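You operate a simulated robot arm through the tools that you are given. There is no shell and no other tool. Be economical: measure what you need, move in short steps, check, and stop when the job is done.

Carry out the task below with a simulated robot arm. There is one attempt and no reset: what you move stays moved.

Task
Point the teal arrow section at the joining jig, slide it to the line; butt the purple one against it.
Fine: lift each round, both arrows alike.

The check looks at the end state, three seconds after you hand in, the way a careful person would. Anything else that was tipped, shoved, dropped, spilled or broken makes it a failure.

Robot
A 7-joint arm with a fingered hand on a trunk, on a base that drives. Base frame: it is fixed to the floor where the robot stands at the start and does not move with it; the origin is under the middle of the robot, x ahead of it, y to its left, z up; the surface under the hand at the start is at about z = 0.8. Readings come in m, degrees, newtons and seconds.
Its first joint turns from -166.0 to 166.0 degrees. Payload 4 kg.
The TCP is the grasp point between the finger pads, 0.03 m short of the fingertips. In the tool frame z runs along the fingers and y along their closing line. The gripper opens to 0.104 m. The gripper's body begins 0.035 m behind the TCP. The gripper is a hand of 4 fingers: y runs from the thumb to the fingers, the wrist lies at [-0.015, -0.113, -0.19] in the tool frame, and closing takes about 1.5 s.
Orientation is told as [roll, pitch, yaw] about the base's x, y, z axes, in that order, counted from this pose: with the fingers straight down and the wrist toward the robot, the tool's x, y and z point along [0, 1, 0], [1, 0, 0] and [0, 0, -1] of the base frame.

Tools
- The arm moves only by the tool apply_moves. Its argument "steps" is a list of rows, each a list of 2 entries, a list of its own where there are three numbers: the shift along the tool's x, y, z in units of 250 mm (1.0 is 250 mm), then the turn, a rotation vector about the tool's x, y, z in units of 180 degrees (1.0 is 180 degrees). In form: [[[dx, dy, dz], [wx, wy, wz]], ...]. A call has 1 to 12 rows; each row is the pose to reach, as a shift and turn from the pose commanded when the call began, along the tool's axes at that moment. "hand" is the finger opening in m, from 0 to 0.104, set as the call begins (left out, the last holds). A call with a number of a shift or a turn outside -1 to 1 is refused whole. A row lasts 0.2 s, in which the tool goes at most 0.05 m and 8.6 degrees; a call with a longer step from one row to the next is refused whole, and so is a gripper value outside its range. Where a pose cannot be reached the arm comes as near as it can. A force on the tool above 40 N (or 10 N above the force at the start of the call, whichever is more), or a blocked arm, ends the call early, and 0.2 s more pass. Each finger travels about 0.153 m/s and halts on what it meets, pressing with about 31 N; the grip force reading is that of the motor and also rises with nothing between the fingers. The clock runs only during rows and for 0.2 s after the last one: add rows that repeat a pose to give the fingers time. The reply holds the time, the measured pose of the TCP, the force on the tool along the base axes, the opening and the grip force, in the units named above and with some noise, with the torque about the TCP (base axes, N m) and any sound that the robot's microphone picked up.
- Cameras (640 x 400 px; columns grow to the right, rows downward): "scene" is now at [0.3138, 0.1463, 1.2364]; the picture's right is [-0.60, -0.80, 0.00], its down [-0.39, 0.29, -0.87] and it looks along [0.70, -0.52, -0.49] (base axes); focal length 274 px, centre (320, 200). "wrist" rides on the gripper at [0.061, -0.092, -0.13] in the tool frame; the picture's right is [-0.81, 0.28, -0.52], its down [-0.53, -0.71, 0.46] and it looks along [-0.24, 0.64, 0.72] (tool axes); focal length 275 px, centre (320, 200). There is no depth. A picture from a camera that has moved, and an enlarged one, comes with that camera's place and axes in the base frame and with its lens.
- grab_frame(camera): a new picture of that camera. The clock stands still meanwhile.
- roll_base(legs): drives the robot by 1 to 6 legs, each [ahead, left, turn to the left] in m, m and degrees, along the robot's own axes; the way and the turn of a leg run together, so that a leg with both is an arc; at most 1.5 m and 180 degrees a leg. The arm and the cameras ride along, it lands a little off, and it stops where it bumps. It gives what a move gives.
- hand_shape(shape): the hand has 4 fingers and takes this shape, open, in about a second: jaw (thumb against the fingers, like two jaws); tri (thumb and two fingers); tip (a fingertip pinch); poke (one finger out to press); point (the index stretched); flat (the hand flat); cup (the hand cupped); fist (a fist). The gripper value then closes the fingers along that shape, each until it touches; the sizes above hold for jaw. It gives what a move gives, with no picture.
- pan_tilt(pan, tilt): turns the head with the scene camera to pan (to the left, within 143 degrees either way) and tilt (down, from -29 to 69), counted from straight ahead of the robot. It gives what a move gives.
- close_up(camera, box): a new picture of the part [left, top, right, bottom] of that camera's present view, enlarged. The clock stands still meanwhile.
- sign_off(): hands the job in; it is judged then, once.

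Go step by step. Nothing tells you exact positions but the pictures and the camera data: compare them with the known pose of the tool, close in by small moves and look again before you grip or let go. The budget is 120 turns and 90 pictures, counting those below and the enlarged ones. Unless the task says otherwise, let go and move clear before handing in, and close with one line.

The tools are called after "Call:" by a JSON object that holds its "fn" and its "kwargs". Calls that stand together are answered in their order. apply_moves: Moves the arm, as the interface text tells. Its arguments: {"type":"object","properties":{"steps":{"type":"array"},"hand":{"type":"number"}},"required":["steps"]} The other tools are called the same way: hand_shape (shape) gives the hand a shape; roll_base (legs) drives the base; pan_tilt (pan, tilt) turns the head that bears the scene camera; grab_frame (camera) takes a picture; close_up (camera, box) takes an enlarged picture of a part of a camera's view; sign_off () hands the job in.

At the start:

```text
t: 0.0
ee_pos: [0.7027, -0.2229, 1.0555]
tool_rot: [-0.1, -0.1, 0.0]
force: [-1.1, 0.3, -0.3]
wrist_torque: [-0.01, -0.01, 0.01]
width: 0.1038
grasp_force: 0.0
shape: jaw
robot x, y, heading: [-0.0003, -0.0015, 0.1]
head pan, tilt: [-36.8, 29.3]
```

scene: 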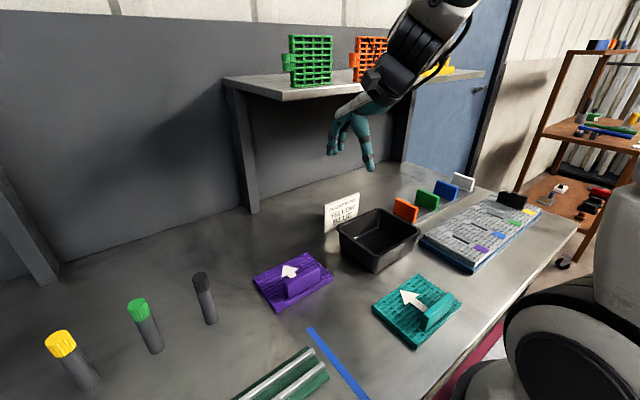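
wrist: 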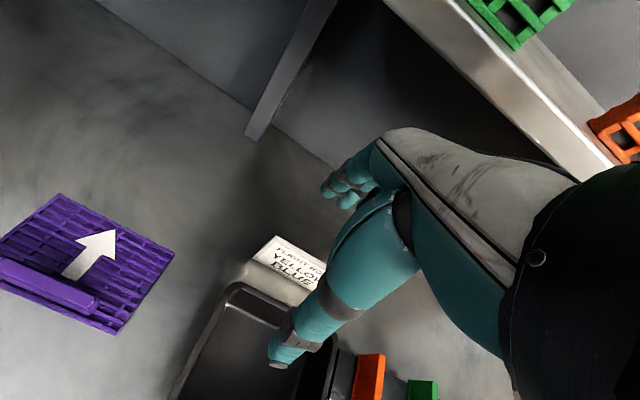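

I see a purple and a teal section, each with an arrow and a rib handle, a blue line and a green railed thing (probably the jig) at the picture's bottom. I'll turn the head to see the jig and line better.

Call:
{"fn": "pan_tilt", "kwargs": {"pan": -15, "tilt": 45}}

```text
t: 0.8
ee_pos: [0.702, -0.2223, 1.0548]
tool_rot: [0.0, 0.1, 0.0]
force: [0.4, -0.6, 0.5]
wrist_torque: [0.0, -0.07, 0.02]
width: 0.1035
grasp_force: 0.2
shape: jaw
robot x, y, heading: [-0.0034, 0.0023, -0.1]
head pan, tilt: [-15.0, 45.0]
```

The head has turned; next I take a picture of the table.

Call:
{"fn": "grab_frame", "kwargs": {"camera": "scene"}}

```text
87 pictures are left
camera scene: at [0.3198, 0.1796, 1.2128], right [-0.26, -0.97, 0.0], down [-0.68, 0.18, -0.71], along [0.68, -0.18, -0.71], focal length 274 px, centre (320, 200)
```

scene: 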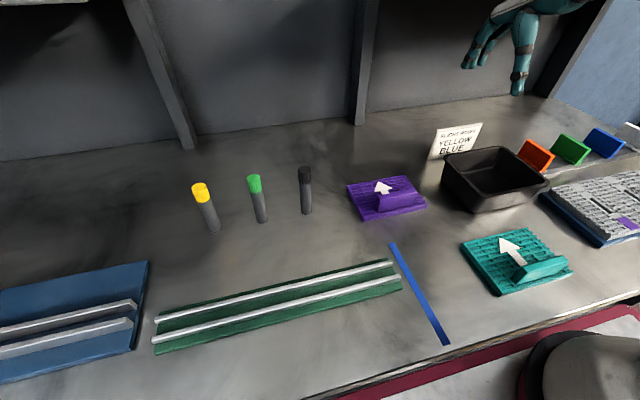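

A green two-rail board ends near the blue line, and a blue railed board lies farther left. I look left and also enlarge the boards for labels.

Call:
{"fn": "close_up", "kwargs": {"camera": "scene", "box": [340, 160, 600, 350]}}

Call:
{"fn": "pan_tilt", "kwargs": {"pan": 25, "tilt": 45}}

Call:
{"fn": "grab_frame", "kwargs": {"camera": "scene"}}

```text
2.11 times, centred on (470, 255) of scene
camera zoom: at [0.3198, 0.1796, 1.2128], right [-0.26, -0.97, 0.0], down [-0.68, 0.18, -0.71], along [0.68, -0.18, -0.71], focal length 577 px, centre (4, 84)
```

zoom: 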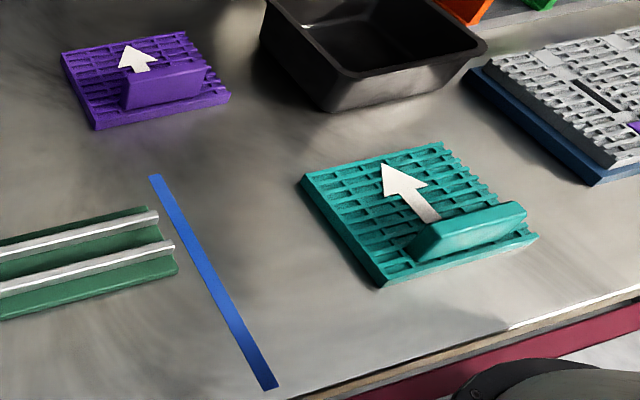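

```text
t: 1.9
ee_pos: [0.7013, -0.2225, 1.055]
tool_rot: [0.1, 0.0, 0.0]
force: [0.2, -0.1, -0.2]
wrist_torque: [0.0, -0.01, 0.01]
width: 0.1037
grasp_force: 0.1
shape: jaw
robot x, y, heading: [0.0011, 0.0006, -0.1]
head pan, tilt: [25.0, 45.0]
```

```text
85 pictures are left
camera scene: at [0.3149, 0.235, 1.2127], right [0.42, -0.91, 0.0], down [-0.64, -0.3, -0.71], along [0.64, 0.3, -0.71], focal length 274 px, centre (320, 200)
```

scene: 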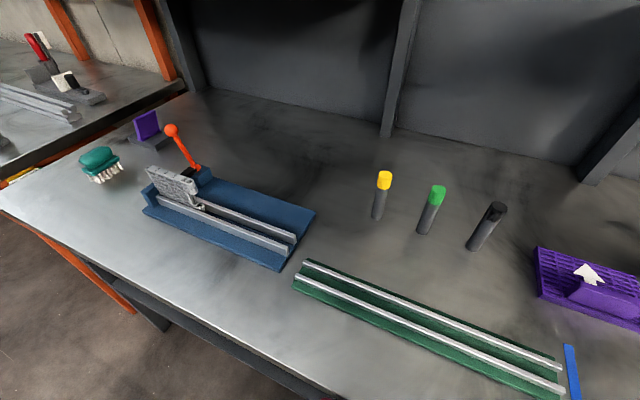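

The blue device with the orange lever is the joining jig, to the left; the green rails lead to it and the blue line is at their right end. I enlarge the jig to check for other lines.

Call:
{"fn": "close_up", "kwargs": {"camera": "scene", "box": [130, 110, 330, 290]}}

Call:
{"fn": "close_up", "kwargs": {"camera": "scene", "box": [440, 230, 640, 400]}}

Call:
{"fn": "pan_tilt", "kwargs": {"pan": -45, "tilt": 50}}

Call:
{"fn": "grab_frame", "kwargs": {"camera": "scene"}}

```text
2.22 times, centred on (230, 200) of scene
camera zoom: at [0.3149, 0.235, 1.2127], right [0.42, -0.91, 0.0], down [-0.64, -0.3, -0.71], along [0.64, 0.3, -0.71], focal length 609 px, centre (520, 200)
```

zoom: 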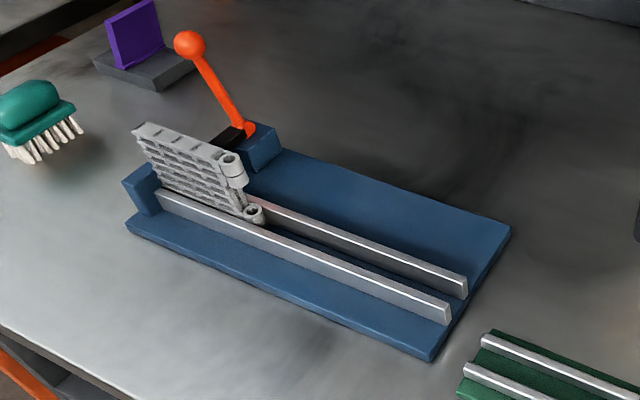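

```text
2.35 times, centred on (540, 315) of scene
camera zoom: at [0.3149, 0.235, 1.2127], right [0.42, -0.91, 0.0], down [-0.64, -0.3, -0.71], along [0.64, 0.3, -0.71], focal length 644 px, centre (-198, -71)
```

zoom: 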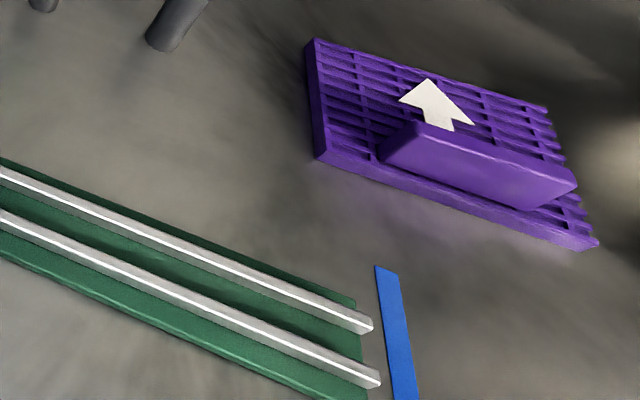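

```text
t: 3.3
ee_pos: [0.7007, -0.2215, 1.0554]
tool_rot: [0.0, 0.1, 0.0]
force: [0.1, -0.2, 0.3]
wrist_torque: [-0.02, 0.0, -0.03]
width: 0.1036
grasp_force: 0.2
shape: jaw
robot x, y, heading: [0.0023, 0.0006, -0.4]
head pan, tilt: [-45.0, 50.0]
```

```text
82 pictures are left
camera scene: at [0.2957, 0.1463, 1.2058], right [-0.71, -0.71, 0.0], down [-0.54, 0.54, -0.64], along [0.45, -0.45, -0.77], focal length 274 px, centre (320, 200)
```

scene: 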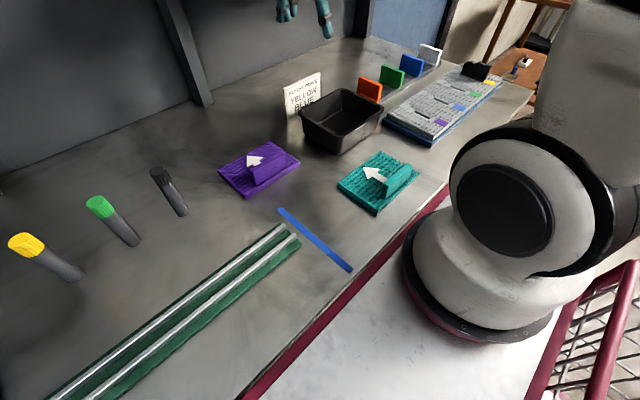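

Estimates: teal plate x 0.436–0.535, y −0.28…−0.138, arrow to +x. Purple plate x 0.63–0.735, y −0.133…0.007, arrow to +x. Blue line at y≈−0.025, x 0.40–0.575, and the jig lies toward +y. All of this is too close to reach, so I must back up; I check behind first.

Call:
{"fn": "pan_tilt", "kwargs": {"pan": -143, "tilt": 40}}

Call:
{"fn": "grab_frame", "kwargs": {"camera": "scene"}}

Call:
{"fn": "pan_tilt", "kwargs": {"pan": 143, "tilt": 40}}

Call:
{"fn": "grab_frame", "kwargs": {"camera": "scene"}}

```text
t: 5.1
ee_pos: [0.7019, -0.2221, 1.0547]
tool_rot: [0.0, 0.0, 0.0]
force: [-0.4, -0.5, -0.1]
wrist_torque: [0.0, 0.03, 0.03]
width: 0.1035
grasp_force: 0.0
shape: jaw
robot x, y, heading: [0.0003, 0.0008, -0.1]
head pan, tilt: [-143.0, 40.0]
```

```text
81 pictures are left
camera scene: at [0.1734, 0.1495, 1.22], right [-0.6, 0.8, 0.0], down [0.51, 0.39, -0.77], along [-0.61, -0.46, -0.64], focal length 274 px, centre (320, 200)
```

scene: 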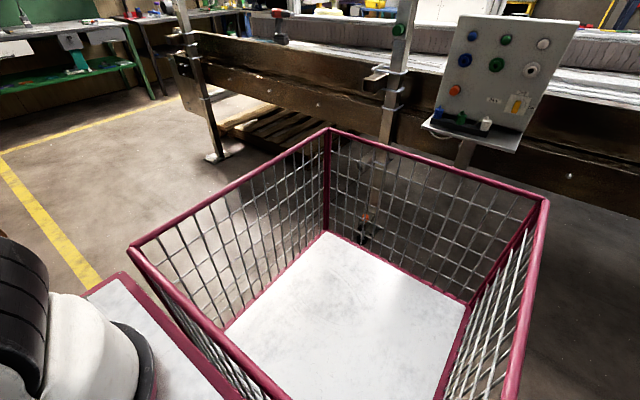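

```text
t: 9.0
ee_pos: [0.7027, -0.2222, 1.0558]
tool_rot: [0.0, 0.0, 0.0]
force: [0.1, 0.4, -0.4]
wrist_torque: [0.0, -0.03, -0.01]
width: 0.1038
grasp_force: 0.1
shape: jaw
robot x, y, heading: [0.0042, 0.0013, 0.3]
head pan, tilt: [143.0, 40.0]
```

```text
80 pictures are left
camera scene: at [0.1733, 0.2519, 1.22], right [0.6, 0.8, 0.0], down [0.51, -0.39, -0.77], along [-0.61, 0.46, -0.64], focal length 274 px, centre (320, 200)
```

scene: 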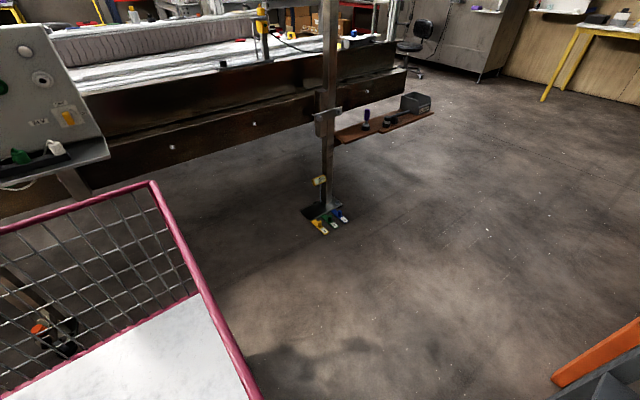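

Backward there is about 0.3 m until a control panel; to the left it's clear. I'll back 0.2 m and go 0.15 m left, which brings everything into reach.

Call:
{"fn": "roll_base", "kwargs": {"legs": [[-0.2, 0, 0], [0, 0.15, 0]]}}

Call:
{"fn": "pan_tilt", "kwargs": {"pan": -28, "tilt": 40}}

Call:
{"fn": "grab_frame", "kwargs": {"camera": "scene"}}

```text
t: 11.6
ee_pos: [0.5021, -0.0707, 1.0554]
tool_rot: [0.1, -0.1, -0.1]
force: [-0.6, -0.2, 0.5]
wrist_torque: [-0.05, 0.0, 0.01]
width: 0.1037
grasp_force: 0.1
shape: jaw
robot x, y, heading: [-0.2025, 0.1538, 0.0]
head pan, tilt: [143.0, 40.0]
```

```text
t: 14.2
ee_pos: [0.5033, -0.0716, 1.0564]
tool_rot: [0.1, -0.1, -0.1]
force: [-0.8, -0.1, 0.5]
wrist_torque: [-0.01, 0.02, -0.01]
width: 0.1036
grasp_force: 0.0
shape: jaw
robot x, y, heading: [-0.1967, 0.1525, -0.0]
head pan, tilt: [-28.0, 40.0]
```

```text
79 pictures are left
camera scene: at [0.1176, 0.3124, 1.22], right [-0.47, -0.88, 0.0], down [-0.57, 0.3, -0.77], along [0.68, -0.36, -0.64], focal length 274 px, centre (320, 200)
```

scene: 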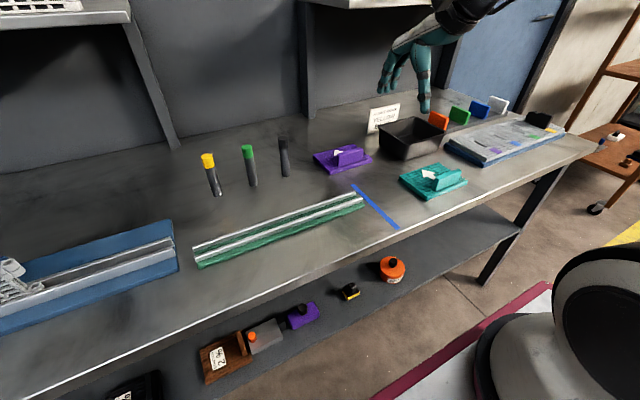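

The whole bench is visible now. I enlarge the teal and purple sections for accurate handle positions.

Call:
{"fn": "close_up", "kwargs": {"camera": "scene", "box": [300, 135, 480, 245]}}

Call:
{"fn": "grab_frame", "kwargs": {"camera": "wrist"}}

```text
3.56 times, centred on (390, 190) of scene
camera zoom: at [0.1176, 0.3124, 1.22], right [-0.47, -0.88, 0.0], down [-0.57, 0.3, -0.77], along [0.68, -0.36, -0.64], focal length 974 px, centre (71, 236)
```

zoom: 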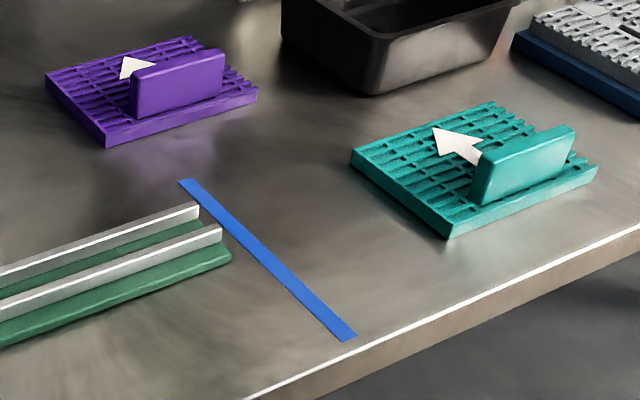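

```text
77 pictures are left
camera wrist: at [0.4112, -0.0099, 1.1857], right [0.27, -0.81, 0.52], down [-0.71, -0.53, -0.46], along [0.64, -0.24, -0.72], focal length 275 px, centre (320, 200)
```

wrist: 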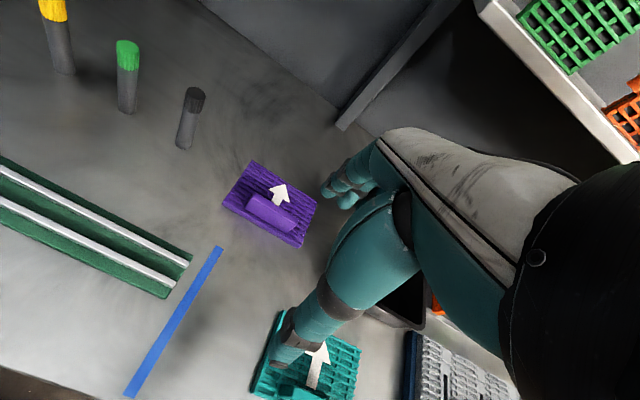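

Teal handle sits at about (0.449, −0.212), lying along y, and my closing line is along x, which fits. I move above it at z≈0.95 and look.

Call:
{"fn": "apply_moves", "kwargs": {"steps": [[[-0.113, -0.043, 0.085], [0, 0, 0]], [[-0.226, -0.086, 0.17], [0, 0, 0]], [[-0.338, -0.13, 0.254], [0, 0, 0]], [[-0.451, -0.173, 0.34], [0, 0, 0]], [[-0.564, -0.216, 0.424], [0, 0, 0]], [[-0.564, -0.216, 0.424], [0, 0, 0]]], "hand": 0.104}}

Call:
{"fn": "close_up", "kwargs": {"camera": "scene", "box": [330, 80, 510, 230]}}

Call:
{"fn": "grab_frame", "kwargs": {"camera": "wrist"}}

```text
t: 15.6
ee_pos: [0.449, -0.2124, 0.9489]
tool_rot: [0.0, 0.0, -0.1]
force: [0.2, -0.4, 0.4]
wrist_torque: [-0.03, 0.04, -0.01]
width: 0.1037
grasp_force: 0.1
shape: jaw
robot x, y, heading: [-0.1999, 0.1521, -0.2]
head pan, tilt: [-28.0, 40.0]
```

```text
2.67 times, centred on (420, 155) of scene
camera zoom: at [0.1176, 0.3123, 1.22], right [-0.47, -0.88, 0.0], down [-0.57, 0.3, -0.77], along [0.68, -0.36, -0.64], focal length 730 px, centre (53, 320)
```

zoom: 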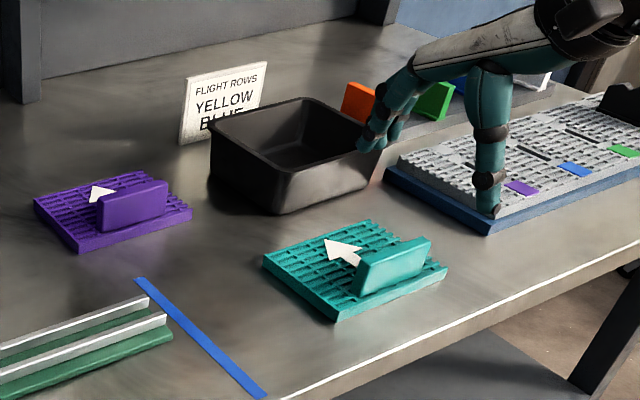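

```text
75 pictures are left
camera wrist: at [0.3562, -0.1506, 1.0799], right [0.27, -0.81, 0.52], down [-0.71, -0.53, -0.46], along [0.64, -0.24, -0.72], focal length 275 px, centre (320, 200)
```

wrist: 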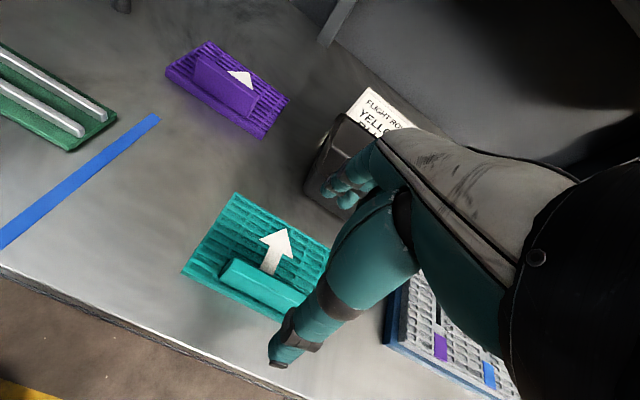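

The hand is centred over the teal handle, thumb on the near side and fingers on the far side. I lower to z≈0.856 without closing and look.

Call:
{"fn": "apply_moves", "kwargs": {"steps": [[[0, -0.008, 0.12], [0, 0, 0]], [[0, -0.008, 0.25], [0, 0, 0]], [[0, -0.008, 0.372], [0, 0, 0]], [[0, -0.008, 0.372], [0, 0, 0]]]}}

Call:
{"fn": "close_up", "kwargs": {"camera": "scene", "box": [360, 90, 500, 220]}}

Call:
{"fn": "grab_frame", "kwargs": {"camera": "wrist"}}

```text
t: 16.6
ee_pos: [0.4473, -0.2117, 0.8567]
tool_rot: [0.0, 0.0, -0.1]
force: [-0.1, -0.5, -0.5]
wrist_torque: [0.02, -0.01, 0.01]
width: 0.1039
grasp_force: 0.1
shape: jaw
robot x, y, heading: [-0.1988, 0.1538, -0.1]
head pan, tilt: [-28.0, 40.0]
```

```text
3.08 times, centred on (430, 155) of scene
camera zoom: at [0.1176, 0.3123, 1.22], right [-0.47, -0.88, 0.0], down [-0.57, 0.3, -0.77], along [0.68, -0.36, -0.64], focal length 843 px, centre (-18, 338)
```

zoom: 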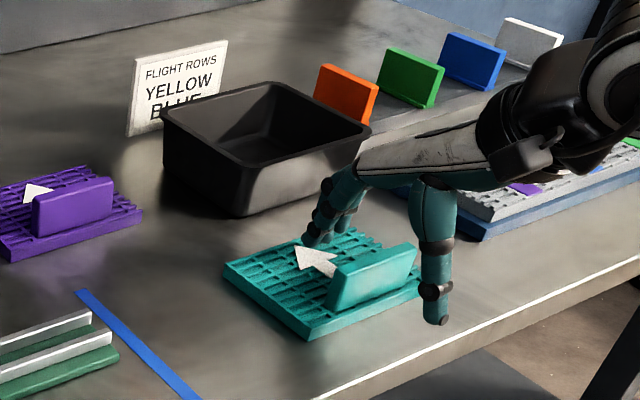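

```text
73 pictures are left
camera wrist: at [0.356, -0.1507, 0.9872], right [0.27, -0.81, 0.52], down [-0.71, -0.53, -0.46], along [0.64, -0.24, -0.72], focal length 275 px, centre (320, 200)
```

wrist: 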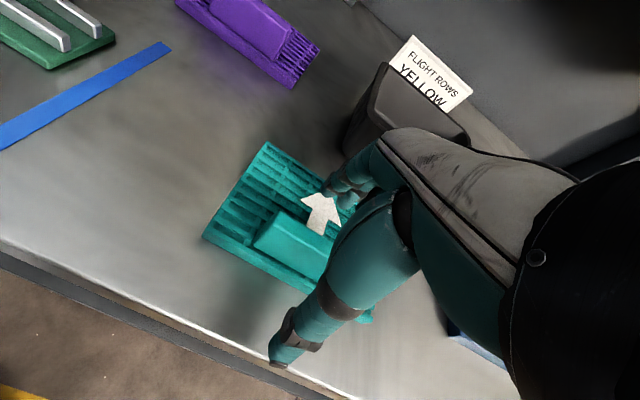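

The thumb and fingers straddle the handle properly. I lower 4 mm more and close.

Call:
{"fn": "apply_moves", "kwargs": {"steps": [[[0, 0, 0.016], [0, 0, 0]], [[0, 0, 0.016], [0, 0, 0]], [[0, 0, 0.016], [0, 0, 0]], [[0, 0, 0.016], [0, 0, 0]], [[0, 0, 0.016], [0, 0, 0]], [[0, 0, 0.016], [0, 0, 0]], [[0, 0, 0.016], [0, 0, 0]], [[0, 0, 0.016], [0, 0, 0]], [[0, 0, 0.016], [0, 0, 0]]], "hand": 0.0}}

Call:
{"fn": "close_up", "kwargs": {"camera": "scene", "box": [360, 90, 500, 220]}}

```text
t: 18.6
ee_pos: [0.4477, -0.2118, 0.8533]
tool_rot: [0.0, 0.0, -0.1]
force: [0.2, 0.6, -0.7]
wrist_torque: [0.0, -0.03, 0.01]
width: 0.0081
grasp_force: 30.9
shape: jaw
robot x, y, heading: [-0.2003, 0.1531, -0.1]
head pan, tilt: [-28.0, 40.0]
```

```text
3.08 times, centred on (430, 155) of scene
camera zoom: at [0.1176, 0.3123, 1.22], right [-0.47, -0.88, 0.0], down [-0.57, 0.3, -0.77], along [0.68, -0.36, -0.64], focal length 843 px, centre (-18, 338)
```

zoom: 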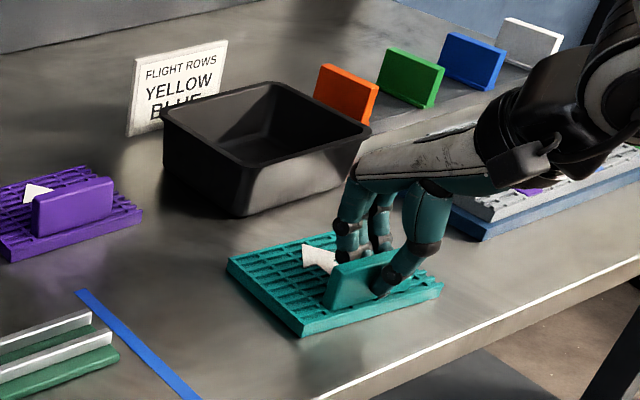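

The handle is gripped at 31 N. I lift 8 cm and check it comes along.

Call:
{"fn": "apply_moves", "kwargs": {"steps": [[[0, 0, -0.06], [0, 0, 0]], [[0, 0, -0.14], [0, 0, 0]], [[0, 0, -0.24], [0, 0, 0]], [[0, 0, -0.32], [0, 0, 0]], [[0, 0, -0.32], [0, 0, 0]]], "hand": 0.0}}

Call:
{"fn": "close_up", "kwargs": {"camera": "scene", "box": [340, 50, 520, 220]}}

Call:
{"fn": "grab_frame", "kwargs": {"camera": "wrist"}}

```text
t: 19.8
ee_pos: [0.4471, -0.213, 0.9328]
tool_rot: [0.0, -0.1, 0.0]
force: [-0.2, 0.2, -2.0]
wrist_torque: [0.0, 0.05, 0.02]
width: 0.008
grasp_force: 31.0
shape: jaw
robot x, y, heading: [-0.1957, 0.1495, -0.1]
head pan, tilt: [-28.0, 40.0]
```

```text
2.35 times, centred on (430, 135) of scene
camera zoom: at [0.1176, 0.3123, 1.22], right [-0.47, -0.88, 0.0], down [-0.57, 0.3, -0.77], along [0.68, -0.36, -0.64], focal length 644 px, centre (61, 353)
```

zoom: 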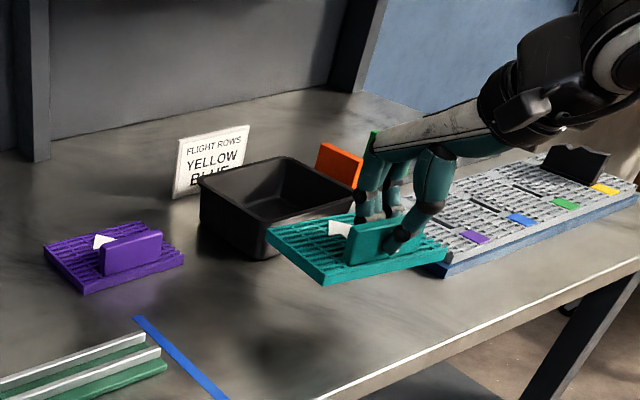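

```text
70 pictures are left
camera wrist: at [0.3553, -0.1507, 1.0627], right [0.27, -0.81, 0.52], down [-0.71, -0.53, -0.46], along [0.64, -0.24, -0.72], focal length 275 px, centre (320, 200)
```

wrist: 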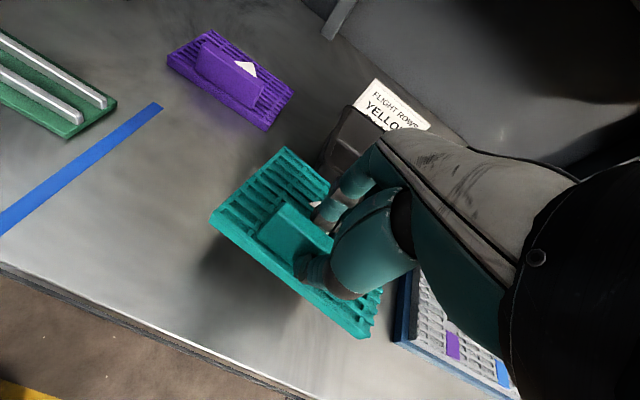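

The teal section hangs level enough in the grip. I turn it 90° left (arrow toward the jig) while moving it toward the line.

Call:
{"fn": "apply_moves", "kwargs": {"steps": [[[0.0, 0.0, -0.06], [0, 0, -0.045]], [[0.0, 0.0, -0.12], [0, 0, -0.09]], [[0.03, 0.02, -0.12], [0, 0, -0.135]], [[0.06, 0.04, -0.12], [0, 0, -0.18]], [[0.1, 0.06, -0.12], [0, 0, -0.226]], [[0.13, 0.08, -0.12], [0, 0, -0.272]], [[0.17, 0.1, -0.12], [0, 0, -0.318]], [[0.2, 0.12, -0.12], [0, 0, -0.364]], [[0.23, 0.14, -0.12], [0, 0, -0.41]], [[0.26, 0.16, -0.12], [0, 0, -0.456]], [[0.29, 0.17, -0.12], [0, 0, -0.5]], [[0.29, 0.17, -0.12], [0, 0, -0.5]]], "hand": 0.0}}

Call:
{"fn": "grab_frame", "kwargs": {"camera": "scene"}}

Call:
{"fn": "grab_frame", "kwargs": {"camera": "wrist"}}

```text
t: 22.4
ee_pos: [0.489, -0.1396, 0.9621]
tool_rot: [-0.1, 0.0, 90.0]
force: [-0.4, 0.3, -1.0]
wrist_torque: [0.0, 0.05, 0.01]
width: 0.0079
grasp_force: 30.7
shape: jaw
robot x, y, heading: [-0.2002, 0.1542, 0.0]
head pan, tilt: [-28.0, 40.0]
```

```text
69 pictures are left
camera scene: at [0.1176, 0.3123, 1.22], right [-0.47, -0.88, 0.0], down [-0.57, 0.3, -0.77], along [0.68, -0.36, -0.64], focal length 274 px, centre (320, 200)
```

scene: 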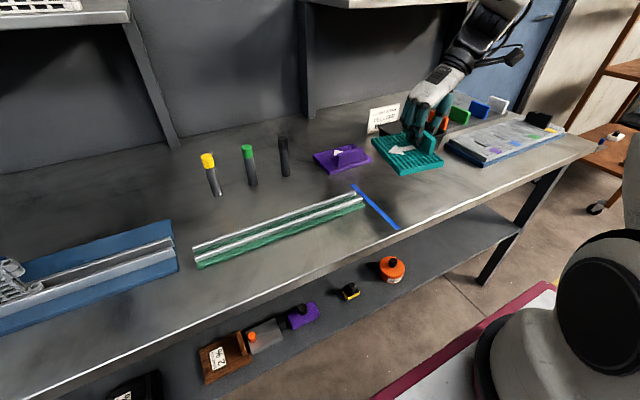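

```text
68 pictures are left
camera wrist: at [0.4279, -0.2312, 1.0923], right [0.81, 0.28, 0.52], down [0.53, -0.71, -0.46], along [0.24, 0.64, -0.72], focal length 275 px, centre (320, 200)
```

wrist: 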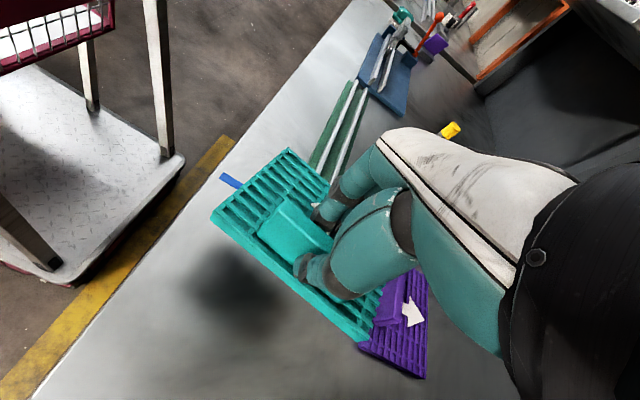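

The turn worked and the arrow points at the jig. I enlarge to measure the plate against the line, and to read the sign.

Call:
{"fn": "close_up", "kwargs": {"camera": "scene", "box": [330, 90, 480, 240]}}

Call:
{"fn": "close_up", "kwargs": {"camera": "scene", "box": [360, 90, 580, 175]}}

```text
2.67 times, centred on (405, 165) of scene
camera zoom: at [0.1176, 0.3123, 1.22], right [-0.47, -0.88, 0.0], down [-0.57, 0.3, -0.77], along [0.68, -0.36, -0.64], focal length 730 px, centre (93, 293)
```

zoom: 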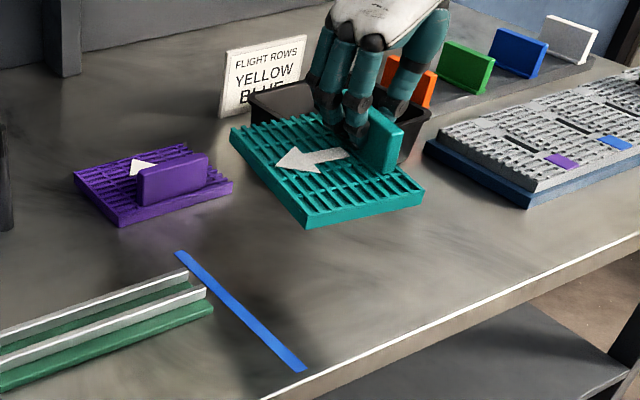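

```text
2.91 times, centred on (470, 132) of scene
camera zoom: at [0.1176, 0.3123, 1.22], right [-0.47, -0.88, 0.0], down [-0.57, 0.3, -0.77], along [0.68, -0.36, -0.64], focal length 797 px, centre (-116, 396)
```

zoom: 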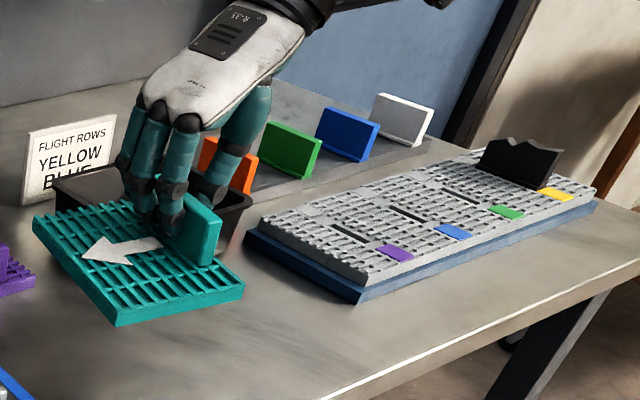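

The plate has twisted about 10° clockwise in the grip. I turn 10° more to the left and lower 5 cm, then re-measure.

Call:
{"fn": "apply_moves", "kwargs": {"steps": [[[0, 0, 0.06], [0, 0, -0.02]], [[0, 0, 0.12], [0, 0, -0.04]], [[0, 0, 0.2], [0, 0, -0.058]], [[0, 0, 0.2], [0, 0, -0.058]], [[0, 0, 0.2], [0, 0, -0.058]]], "hand": 0.0}}

Call:
{"fn": "close_up", "kwargs": {"camera": "scene", "box": [340, 110, 480, 240]}}

Call:
{"fn": "grab_frame", "kwargs": {"camera": "wrist"}}

```text
t: 23.6
ee_pos: [0.4896, -0.1401, 0.9136]
tool_rot: [0.0, 0.1, 100.4]
force: [0.0, 0.2, -0.7]
wrist_torque: [-0.04, 0.01, 0.04]
width: 0.008
grasp_force: 30.7
shape: jaw
robot x, y, heading: [-0.1979, 0.1506, -0.2]
head pan, tilt: [-28.0, 40.0]
```

```text
3.08 times, centred on (410, 175) of scene
camera zoom: at [0.1176, 0.3123, 1.22], right [-0.47, -0.88, 0.0], down [-0.57, 0.3, -0.77], along [0.68, -0.36, -0.64], focal length 843 px, centre (43, 277)
```

zoom: 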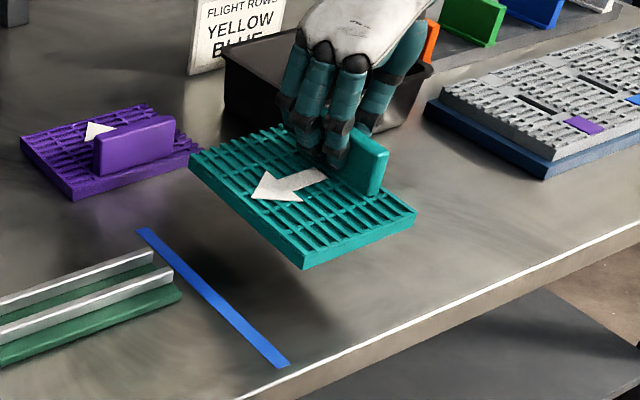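

```text
64 pictures are left
camera wrist: at [0.4458, -0.2408, 1.0434], right [0.75, 0.42, 0.52], down [0.65, -0.61, -0.46], along [0.12, 0.68, -0.72], focal length 275 px, centre (320, 200)
```

wrist: 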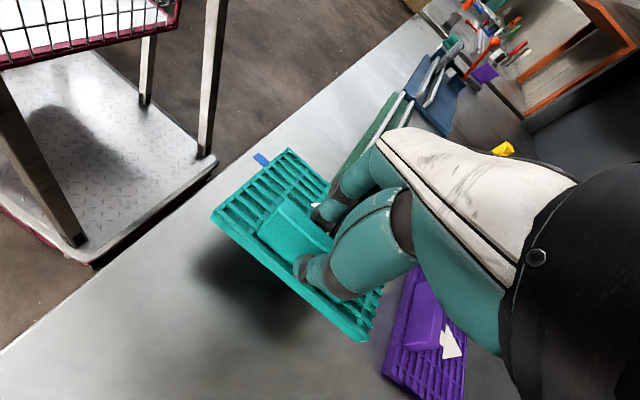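

Now the plate is square to the line, its front edge about 1 cm short of the line. I lower it to the table.

Call:
{"fn": "apply_moves", "kwargs": {"steps": [[[0, 0, 0.1], [0, 0, 0]], [[0, 0, 0.18], [0, 0, 0]], [[0, 0, 0.215], [0, 0, 0]], [[0, 0, 0.235], [0, 0, 0]], [[0, 0, 0.235], [0, 0, 0]]], "hand": 0.0}}

Call:
{"fn": "close_up", "kwargs": {"camera": "scene", "box": [340, 120, 470, 240]}}

```text
t: 24.8
ee_pos: [0.489, -0.139, 0.8541]
tool_rot: [0.0, -0.1, 100.4]
force: [-0.9, -0.4, 0.2]
wrist_torque: [0.05, 0.04, 0.03]
width: 0.0079
grasp_force: 31.0
shape: jaw
robot x, y, heading: [-0.1968, 0.1508, 0.1]
head pan, tilt: [-28.0, 40.0]
```

```text
3.33 times, centred on (405, 180) of scene
camera zoom: at [0.1176, 0.3123, 1.22], right [-0.47, -0.88, 0.0], down [-0.57, 0.3, -0.77], along [0.68, -0.36, -0.64], focal length 913 px, centre (37, 267)
```

zoom: 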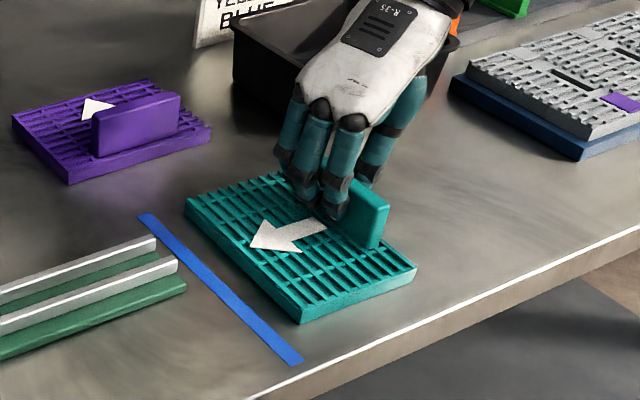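

It rests on the table, square, with a gap of about 2 cm to the line. I slide it 2 cm to the left.

Call:
{"fn": "apply_moves", "kwargs": {"steps": [[[-0.005, 0.025, 0], [0, 0, 0]], [[-0.01, 0.05, 0], [0, 0, 0]], [[-0.015, 0.08, 0], [0, 0, 0]], [[-0.015, 0.08, 0], [0, 0, 0]], [[-0.015, 0.08, 0], [0, 0, 0]]], "hand": 0.0}}

Call:
{"fn": "close_up", "kwargs": {"camera": "scene", "box": [340, 140, 440, 240]}}

```text
t: 26.0
ee_pos: [0.4894, -0.1171, 0.8527]
tool_rot: [-0.1, 0.0, 100.4]
force: [-0.5, -0.7, -1.0]
wrist_torque: [0.01, 0.0, 0.03]
width: 0.0081
grasp_force: 30.9
shape: jaw
robot x, y, heading: [-0.2005, 0.1501, -0.2]
head pan, tilt: [-28.0, 40.0]
```

```text
4.00 times, centred on (390, 190) of scene
camera zoom: at [0.1176, 0.3123, 1.22], right [-0.47, -0.88, 0.0], down [-0.57, 0.3, -0.77], along [0.68, -0.36, -0.64], focal length 1096 px, centre (40, 240)
```

zoom: 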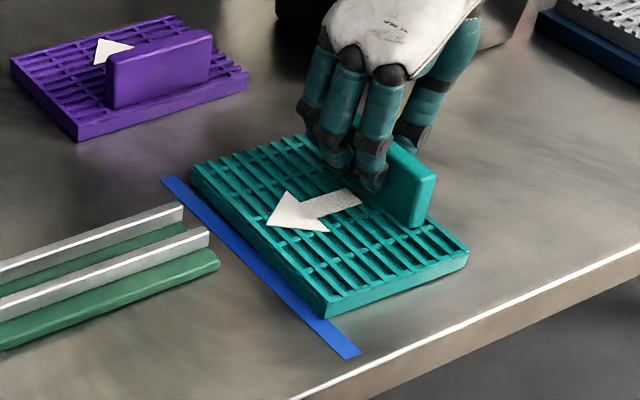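

The front edge lies flush along the line. I release and rise.

Call:
{"fn": "apply_moves", "kwargs": {"steps": [[[0, 0, 0], [0, 0, 0]], [[0, 0, 0], [0, 0, 0]], [[0, 0, 0], [0, 0, 0]], [[0, 0, 0], [0, 0, 0]], [[0, 0, 0], [0, 0, 0]], [[0, 0, 0], [0, 0, 0]], [[0, 0, -0.06], [0, 0, 0]], [[0, 0, -0.16], [0, 0, 0]], [[0, 0, -0.3], [0, 0, 0]], [[0, 0, -0.48], [0, 0, 0]], [[0, 0, -0.6], [0, 0, 0]]], "hand": 0.09}}

Call:
{"fn": "close_up", "kwargs": {"camera": "scene", "box": [330, 110, 460, 240]}}

```text
t: 28.4
ee_pos: [0.4911, -0.12, 1.0032]
tool_rot: [0.0, -0.1, 100.3]
force: [0.2, -0.4, -0.2]
wrist_torque: [0.0, 0.02, -0.04]
width: 0.0899
grasp_force: 0.1
shape: jaw
robot x, y, heading: [-0.1987, 0.1525, -0.1]
head pan, tilt: [-28.0, 40.0]
```

```text
3.08 times, centred on (395, 175) of scene
camera zoom: at [0.1177, 0.3122, 1.22], right [-0.47, -0.88, 0.0], down [-0.57, 0.3, -0.77], along [0.68, -0.36, -0.64], focal length 843 px, centre (89, 277)
```

zoom: 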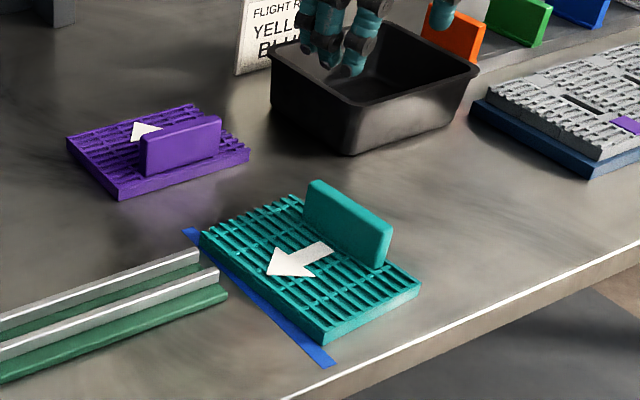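

Teal is released with arrow toward the jig. I look closer at how its front edge sits on the line.

Call:
{"fn": "close_up", "kwargs": {"camera": "scene", "box": [350, 170, 420, 230]}}

Call:
{"fn": "grab_frame", "kwargs": {"camera": "wrist"}}

```text
6.67 times, centred on (385, 200) of scene
camera zoom: at [0.1177, 0.3122, 1.22], right [-0.47, -0.88, 0.0], down [-0.57, 0.3, -0.77], along [0.68, -0.36, -0.64], focal length 1826 px, centre (-113, 200)
```

zoom: 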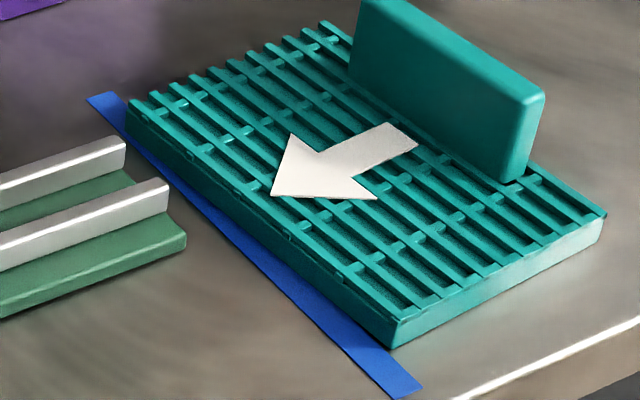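

```text
59 pictures are left
camera wrist: at [0.4472, -0.2214, 1.133], right [0.75, 0.42, 0.52], down [0.65, -0.61, -0.46], along [0.12, 0.68, -0.72], focal length 275 px, centre (320, 200)
```

wrist: 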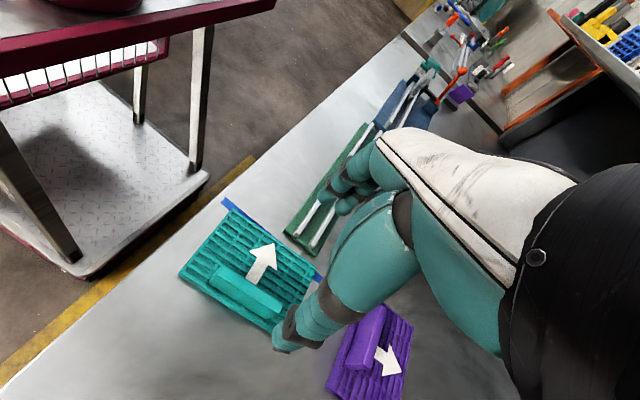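

On release the plate sprang about 7° left, so one end overlaps the line. I'll re-grip in place, turn it to over-compensate, and release again.

Call:
{"fn": "apply_moves", "kwargs": {"steps": [[[0, 0, 0.12], [0, 0, 0]], [[0, 0, 0.3], [0, 0, 0]], [[0, 0, 0.45], [0, 0, 0]], [[0, 0, 0.55], [0, 0, 0]], [[0, 0, 0.6], [0, 0, 0]], [[0, 0, 0.6], [0, 0, 0]]], "hand": 0.09}}

Call:
{"fn": "apply_moves", "kwargs": {"steps": [[[0, 0, 0], [0, 0, 0]], [[0, 0, 0], [0, 0, 0]], [[0, 0, 0], [0, 0, 0]], [[0, 0, 0], [0, 0, 0]], [[0, 0, 0], [0, 0, 0]], [[0, 0, 0], [0, 0, 0]], [[0, 0, 0], [0, 0, 0]], [[0, 0, 0], [0, 0, 0]]], "hand": 0.0}}

Call:
{"fn": "close_up", "kwargs": {"camera": "scene", "box": [350, 170, 420, 230]}}

```text
t: 29.8
ee_pos: [0.4904, -0.1187, 0.8532]
tool_rot: [0.1, 0.1, 100.4]
force: [-0.2, 0.0, 0.1]
wrist_torque: [-0.01, 0.03, 0.01]
width: 0.0899
grasp_force: 0.1
shape: jaw
robot x, y, heading: [-0.1973, 0.1548, -0.0]
head pan, tilt: [-28.0, 40.0]
```

```text
t: 31.6
ee_pos: [0.4897, -0.1167, 0.8528]
tool_rot: [0.0, 0.0, 100.4]
force: [-0.8, -0.7, 0.1]
wrist_torque: [-0.02, -0.01, -0.01]
width: 0.0092
grasp_force: 30.7
shape: jaw
robot x, y, heading: [-0.1998, 0.1526, -0.1]
head pan, tilt: [-28.0, 40.0]
```

```text
6.67 times, centred on (385, 200) of scene
camera zoom: at [0.1176, 0.3123, 1.22], right [-0.47, -0.88, 0.0], down [-0.57, 0.3, -0.77], along [0.68, -0.36, -0.64], focal length 1826 px, centre (-113, 200)
```

zoom: 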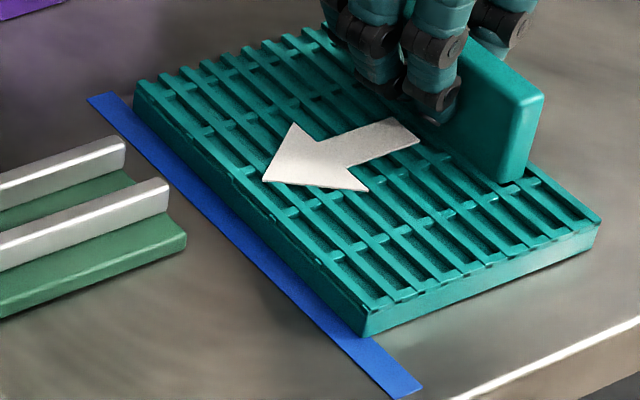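

Re-gripped, the front edge is almost parallel with the line. I pre-turn 5.5° right and release.

Call:
{"fn": "apply_moves", "kwargs": {"steps": [[[0, -0.008, 0], [0, 0, 0.015]], [[0, -0.008, 0], [0, 0, 0.03]], [[0, -0.008, 0], [0, 0, 0.03]], [[0, -0.008, 0], [0, 0, 0.03]]], "hand": 0.0}}

Call:
{"fn": "apply_moves", "kwargs": {"steps": [[[0, 0, 0], [0, 0, 0]], [[0, 0, 0], [0, 0, 0]], [[0, 0, 0], [0, 0, 0]], [[0, 0, 0], [0, 0, 0]], [[0, 0, 0], [0, 0, 0]]], "hand": 0.09}}

Call:
{"fn": "close_up", "kwargs": {"camera": "scene", "box": [350, 170, 420, 230]}}

```text
t: 32.6
ee_pos: [0.4901, -0.1214, 0.8527]
tool_rot: [-0.1, 0.1, 95.0]
force: [-0.4, 0.3, 0.5]
wrist_torque: [-0.01, 0.01, 0.04]
width: 0.0091
grasp_force: 30.8
shape: jaw
robot x, y, heading: [-0.2019, 0.1529, -0.3]
head pan, tilt: [-28.0, 40.0]
```

```text
t: 33.8
ee_pos: [0.4891, -0.1205, 0.8531]
tool_rot: [0.0, 0.1, 95.0]
force: [-0.8, 0.9, 0.1]
wrist_torque: [0.02, -0.02, 0.0]
width: 0.0895
grasp_force: 0.0
shape: jaw
robot x, y, heading: [-0.1969, 0.1558, 0.1]
head pan, tilt: [-28.0, 40.0]
```

```text
6.67 times, centred on (385, 200) of scene
camera zoom: at [0.1176, 0.3123, 1.22], right [-0.47, -0.88, 0.0], down [-0.57, 0.3, -0.77], along [0.68, -0.36, -0.64], focal length 1826 px, centre (-113, 200)
```

zoom: 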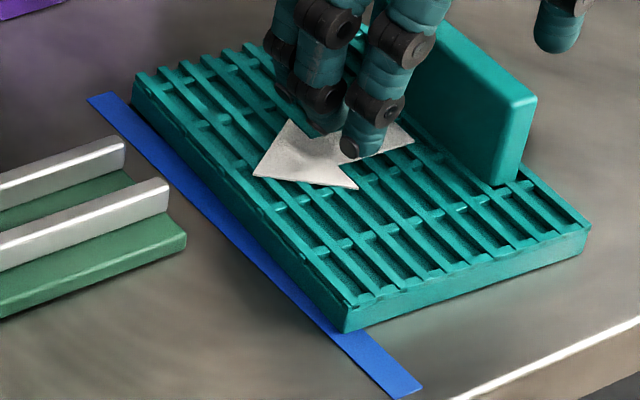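

Now it's about 3° the other way (near end overlaps the line by some 6 mm). I re-grip, correct by 3° back and 3 mm away, and release.

Call:
{"fn": "apply_moves", "kwargs": {"steps": [[[0, 0, 0], [0, 0, 0]], [[0, 0, 0], [0, 0, 0]], [[0, 0, 0], [0, 0, 0]], [[0, 0, 0], [0, 0, 0]], [[0, 0, 0], [0, 0, 0]], [[0, 0, 0], [0, 0, 0]], [[0, 0, 0], [0, 0, 0]], [[0, 0, 0], [0, 0, 0]], [[0, -0.01, 0], [0, 0, -0.017]], [[0, -0.01, 0], [0, 0, -0.017]], [[0, -0.01, 0], [0, 0, -0.017]]], "hand": 0.0}}

Call:
{"fn": "close_up", "kwargs": {"camera": "scene", "box": [350, 170, 420, 230]}}

```text
t: 36.2
ee_pos: [0.4918, -0.1246, 0.8531]
tool_rot: [0.0, 0.1, 98.0]
force: [1.6, 0.6, 0.1]
wrist_torque: [0.04, 0.02, 0.0]
width: 0.0093
grasp_force: 30.9
shape: jaw
robot x, y, heading: [-0.1979, 0.1499, 0.0]
head pan, tilt: [-28.0, 40.0]
```

```text
6.67 times, centred on (385, 200) of scene
camera zoom: at [0.1176, 0.3123, 1.22], right [-0.47, -0.88, 0.0], down [-0.57, 0.3, -0.77], along [0.68, -0.36, -0.64], focal length 1826 px, centre (-113, 200)
```

zoom: 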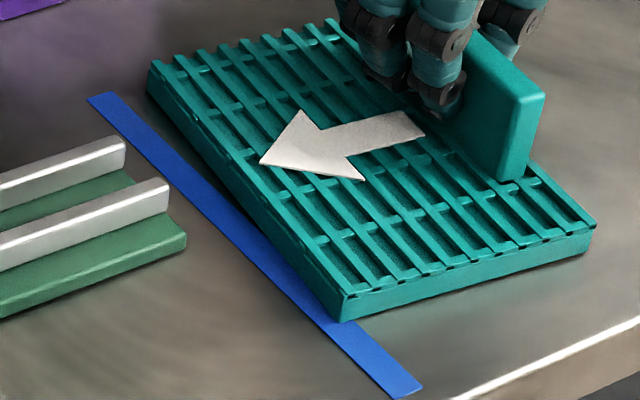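

The grip twisted it again; I add 2.5° and release.

Call:
{"fn": "apply_moves", "kwargs": {"steps": [[[0, 0, 0], [0, 0, -0.014]], [[0, 0, 0], [0, 0, -0.014]], [[0, 0, 0], [0, 0, -0.014]]], "hand": 0.0}}

Call:
{"fn": "apply_moves", "kwargs": {"steps": [[[0, 0, 0], [0, 0, 0]], [[0, 0, 0], [0, 0, 0]], [[0, 0, 0], [0, 0, 0]], [[0, 0, 0], [0, 0, 0]], [[0, 0, 0], [0, 0, 0]]], "hand": 0.09}}

Call:
{"fn": "close_up", "kwargs": {"camera": "scene", "box": [350, 170, 420, 230]}}

```text
t: 37.0
ee_pos: [0.4909, -0.1236, 0.8527]
tool_rot: [0.1, 0.0, 100.4]
force: [-0.1, 0.6, 0.4]
wrist_torque: [0.02, 0.04, -0.03]
width: 0.009
grasp_force: 30.6
shape: jaw
robot x, y, heading: [-0.1989, 0.1527, -0.1]
head pan, tilt: [-28.0, 40.0]
```

```text
t: 38.2
ee_pos: [0.4904, -0.1234, 0.8533]
tool_rot: [0.0, 0.0, 100.4]
force: [-0.4, -0.6, 0.3]
wrist_torque: [0.01, 0.0, 0.0]
width: 0.0897
grasp_force: 0.1
shape: jaw
robot x, y, heading: [-0.1982, 0.1524, -0.1]
head pan, tilt: [-28.0, 40.0]
```

```text
6.67 times, centred on (385, 200) of scene
camera zoom: at [0.1176, 0.3123, 1.22], right [-0.47, -0.88, 0.0], down [-0.57, 0.3, -0.77], along [0.68, -0.36, -0.64], focal length 1826 px, centre (-113, 200)
```

zoom: 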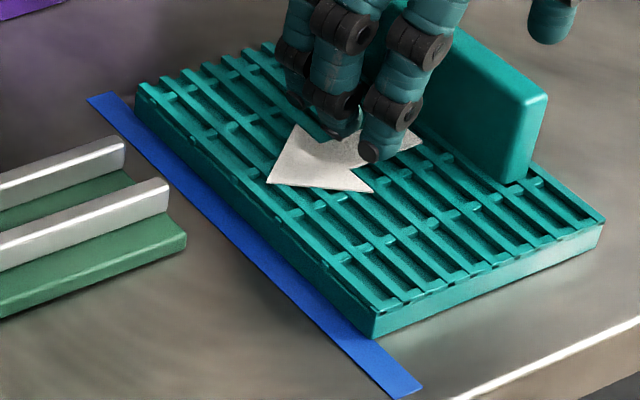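

Teal's front edge now lies flush and parallel on the line. I raise the hand.

Call:
{"fn": "apply_moves", "kwargs": {"steps": [[[0, 0, -0.06], [0, 0, 0]], [[0, 0, -0.2], [0, 0, 0]], [[0, 0, -0.4], [0, 0, 0]], [[0, 0, -0.5], [0, 0, 0]], [[0, 0, -0.5], [0, 0, 0]]], "hand": 0.104}}

Call:
{"fn": "apply_moves", "kwargs": {"steps": [[[-0.055, 0.012, 0], [0, 0, 0.0465]], [[-0.11, 0.025, 0], [0, 0, 0.093]], [[-0.165, 0.037, 0], [0, 0, 0.1395]], [[-0.219, 0.049, 0], [0, 0, 0.186]], [[-0.274, 0.062, 0], [0, 0, 0.2325]], [[-0.329, 0.074, 0], [0, 0, 0.279]], [[-0.384, 0.086, 0], [0, 0, 0.3255]], [[-0.439, 0.099, 0], [0, 0, 0.372]], [[-0.494, 0.111, 0], [0, 0, 0.4185]], [[-0.548, 0.123, 0], [0, 0, 0.465]], [[-0.603, 0.136, 0], [0, 0, 0.5115]], [[-0.658, 0.148, 0], [0, 0, 0.558]]]}}

Call:
{"fn": "close_up", "kwargs": {"camera": "scene", "box": [300, 60, 450, 230]}}

Call:
{"fn": "grab_frame", "kwargs": {"camera": "wrist"}}

```text
t: 39.4
ee_pos: [0.4907, -0.1223, 0.9798]
tool_rot: [0.1, 0.0, 100.4]
force: [-1.2, 0.2, -0.7]
wrist_torque: [-0.01, -0.01, 0.01]
width: 0.1038
grasp_force: 0.1
shape: jaw
robot x, y, heading: [-0.1968, 0.1516, 0.1]
head pan, tilt: [-28.0, 40.0]
```

```text
t: 42.0
ee_pos: [0.6472, -0.0578, 0.9785]
tool_rot: [0.0, -0.2, -0.1]
force: [0.3, -0.5, 0.2]
wrist_torque: [0.02, -0.02, -0.02]
width: 0.1038
grasp_force: 0.1
shape: jaw
robot x, y, heading: [-0.1986, 0.1486, 0.2]
head pan, tilt: [-28.0, 40.0]
```

```text
2.35 times, centred on (375, 145) of scene
camera zoom: at [0.1176, 0.3119, 1.22], right [-0.47, -0.88, 0.0], down [-0.57, 0.3, -0.77], along [0.68, -0.36, -0.64], focal length 644 px, centre (191, 329)
```

zoom: 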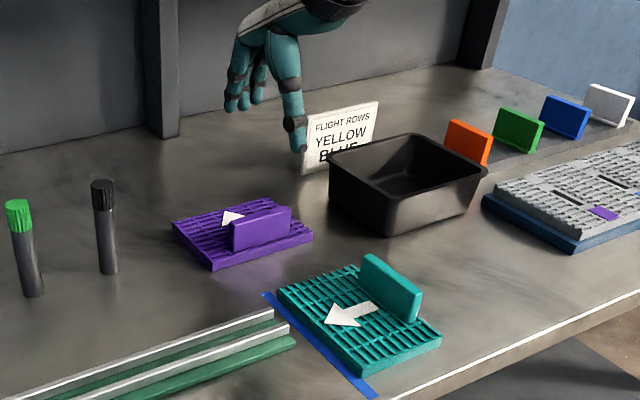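

```text
53 pictures are left
camera wrist: at [0.5544, 0.0031, 1.1093], right [0.27, -0.81, 0.52], down [-0.71, -0.53, -0.46], along [0.65, -0.24, -0.72], focal length 275 px, centre (320, 200)
```

wrist: 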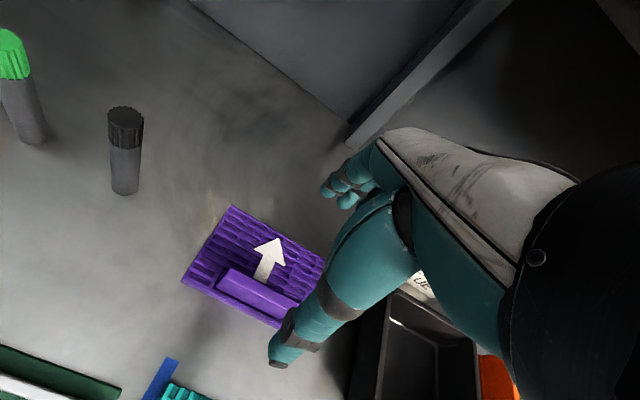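

The hand is over the purple handle (≈0.646, −0.060), and teal stayed put. I descend.

Call:
{"fn": "apply_moves", "kwargs": {"steps": [[[-0.01, -0.004, 0.15], [0, 0, 0]], [[-0.01, -0.004, 0.3], [0, 0, 0]], [[-0.01, -0.004, 0.42], [0, 0, 0]], [[-0.01, -0.004, 0.5], [0, 0, 0]], [[-0.01, -0.004, 0.5], [0, 0, 0]]], "hand": 0.104}}

Call:
{"fn": "close_up", "kwargs": {"camera": "scene", "box": [300, 60, 450, 210]}}

```text
t: 43.2
ee_pos: [0.6454, -0.058, 0.8532]
tool_rot: [0.0, -0.1, 0.1]
force: [-0.1, -0.4, 0.4]
wrist_torque: [0.02, 0.02, 0.03]
width: 0.104
grasp_force: 0.0
shape: jaw
robot x, y, heading: [-0.2009, 0.1519, -0.2]
head pan, tilt: [-28.0, 40.0]
```

```text
2.67 times, centred on (375, 135) of scene
camera zoom: at [0.1176, 0.3123, 1.22], right [-0.47, -0.88, 0.0], down [-0.57, 0.3, -0.77], along [0.68, -0.36, -0.64], focal length 730 px, centre (173, 373)
```

zoom: 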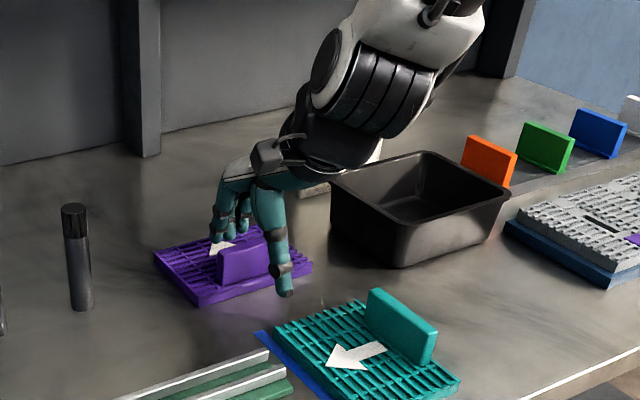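

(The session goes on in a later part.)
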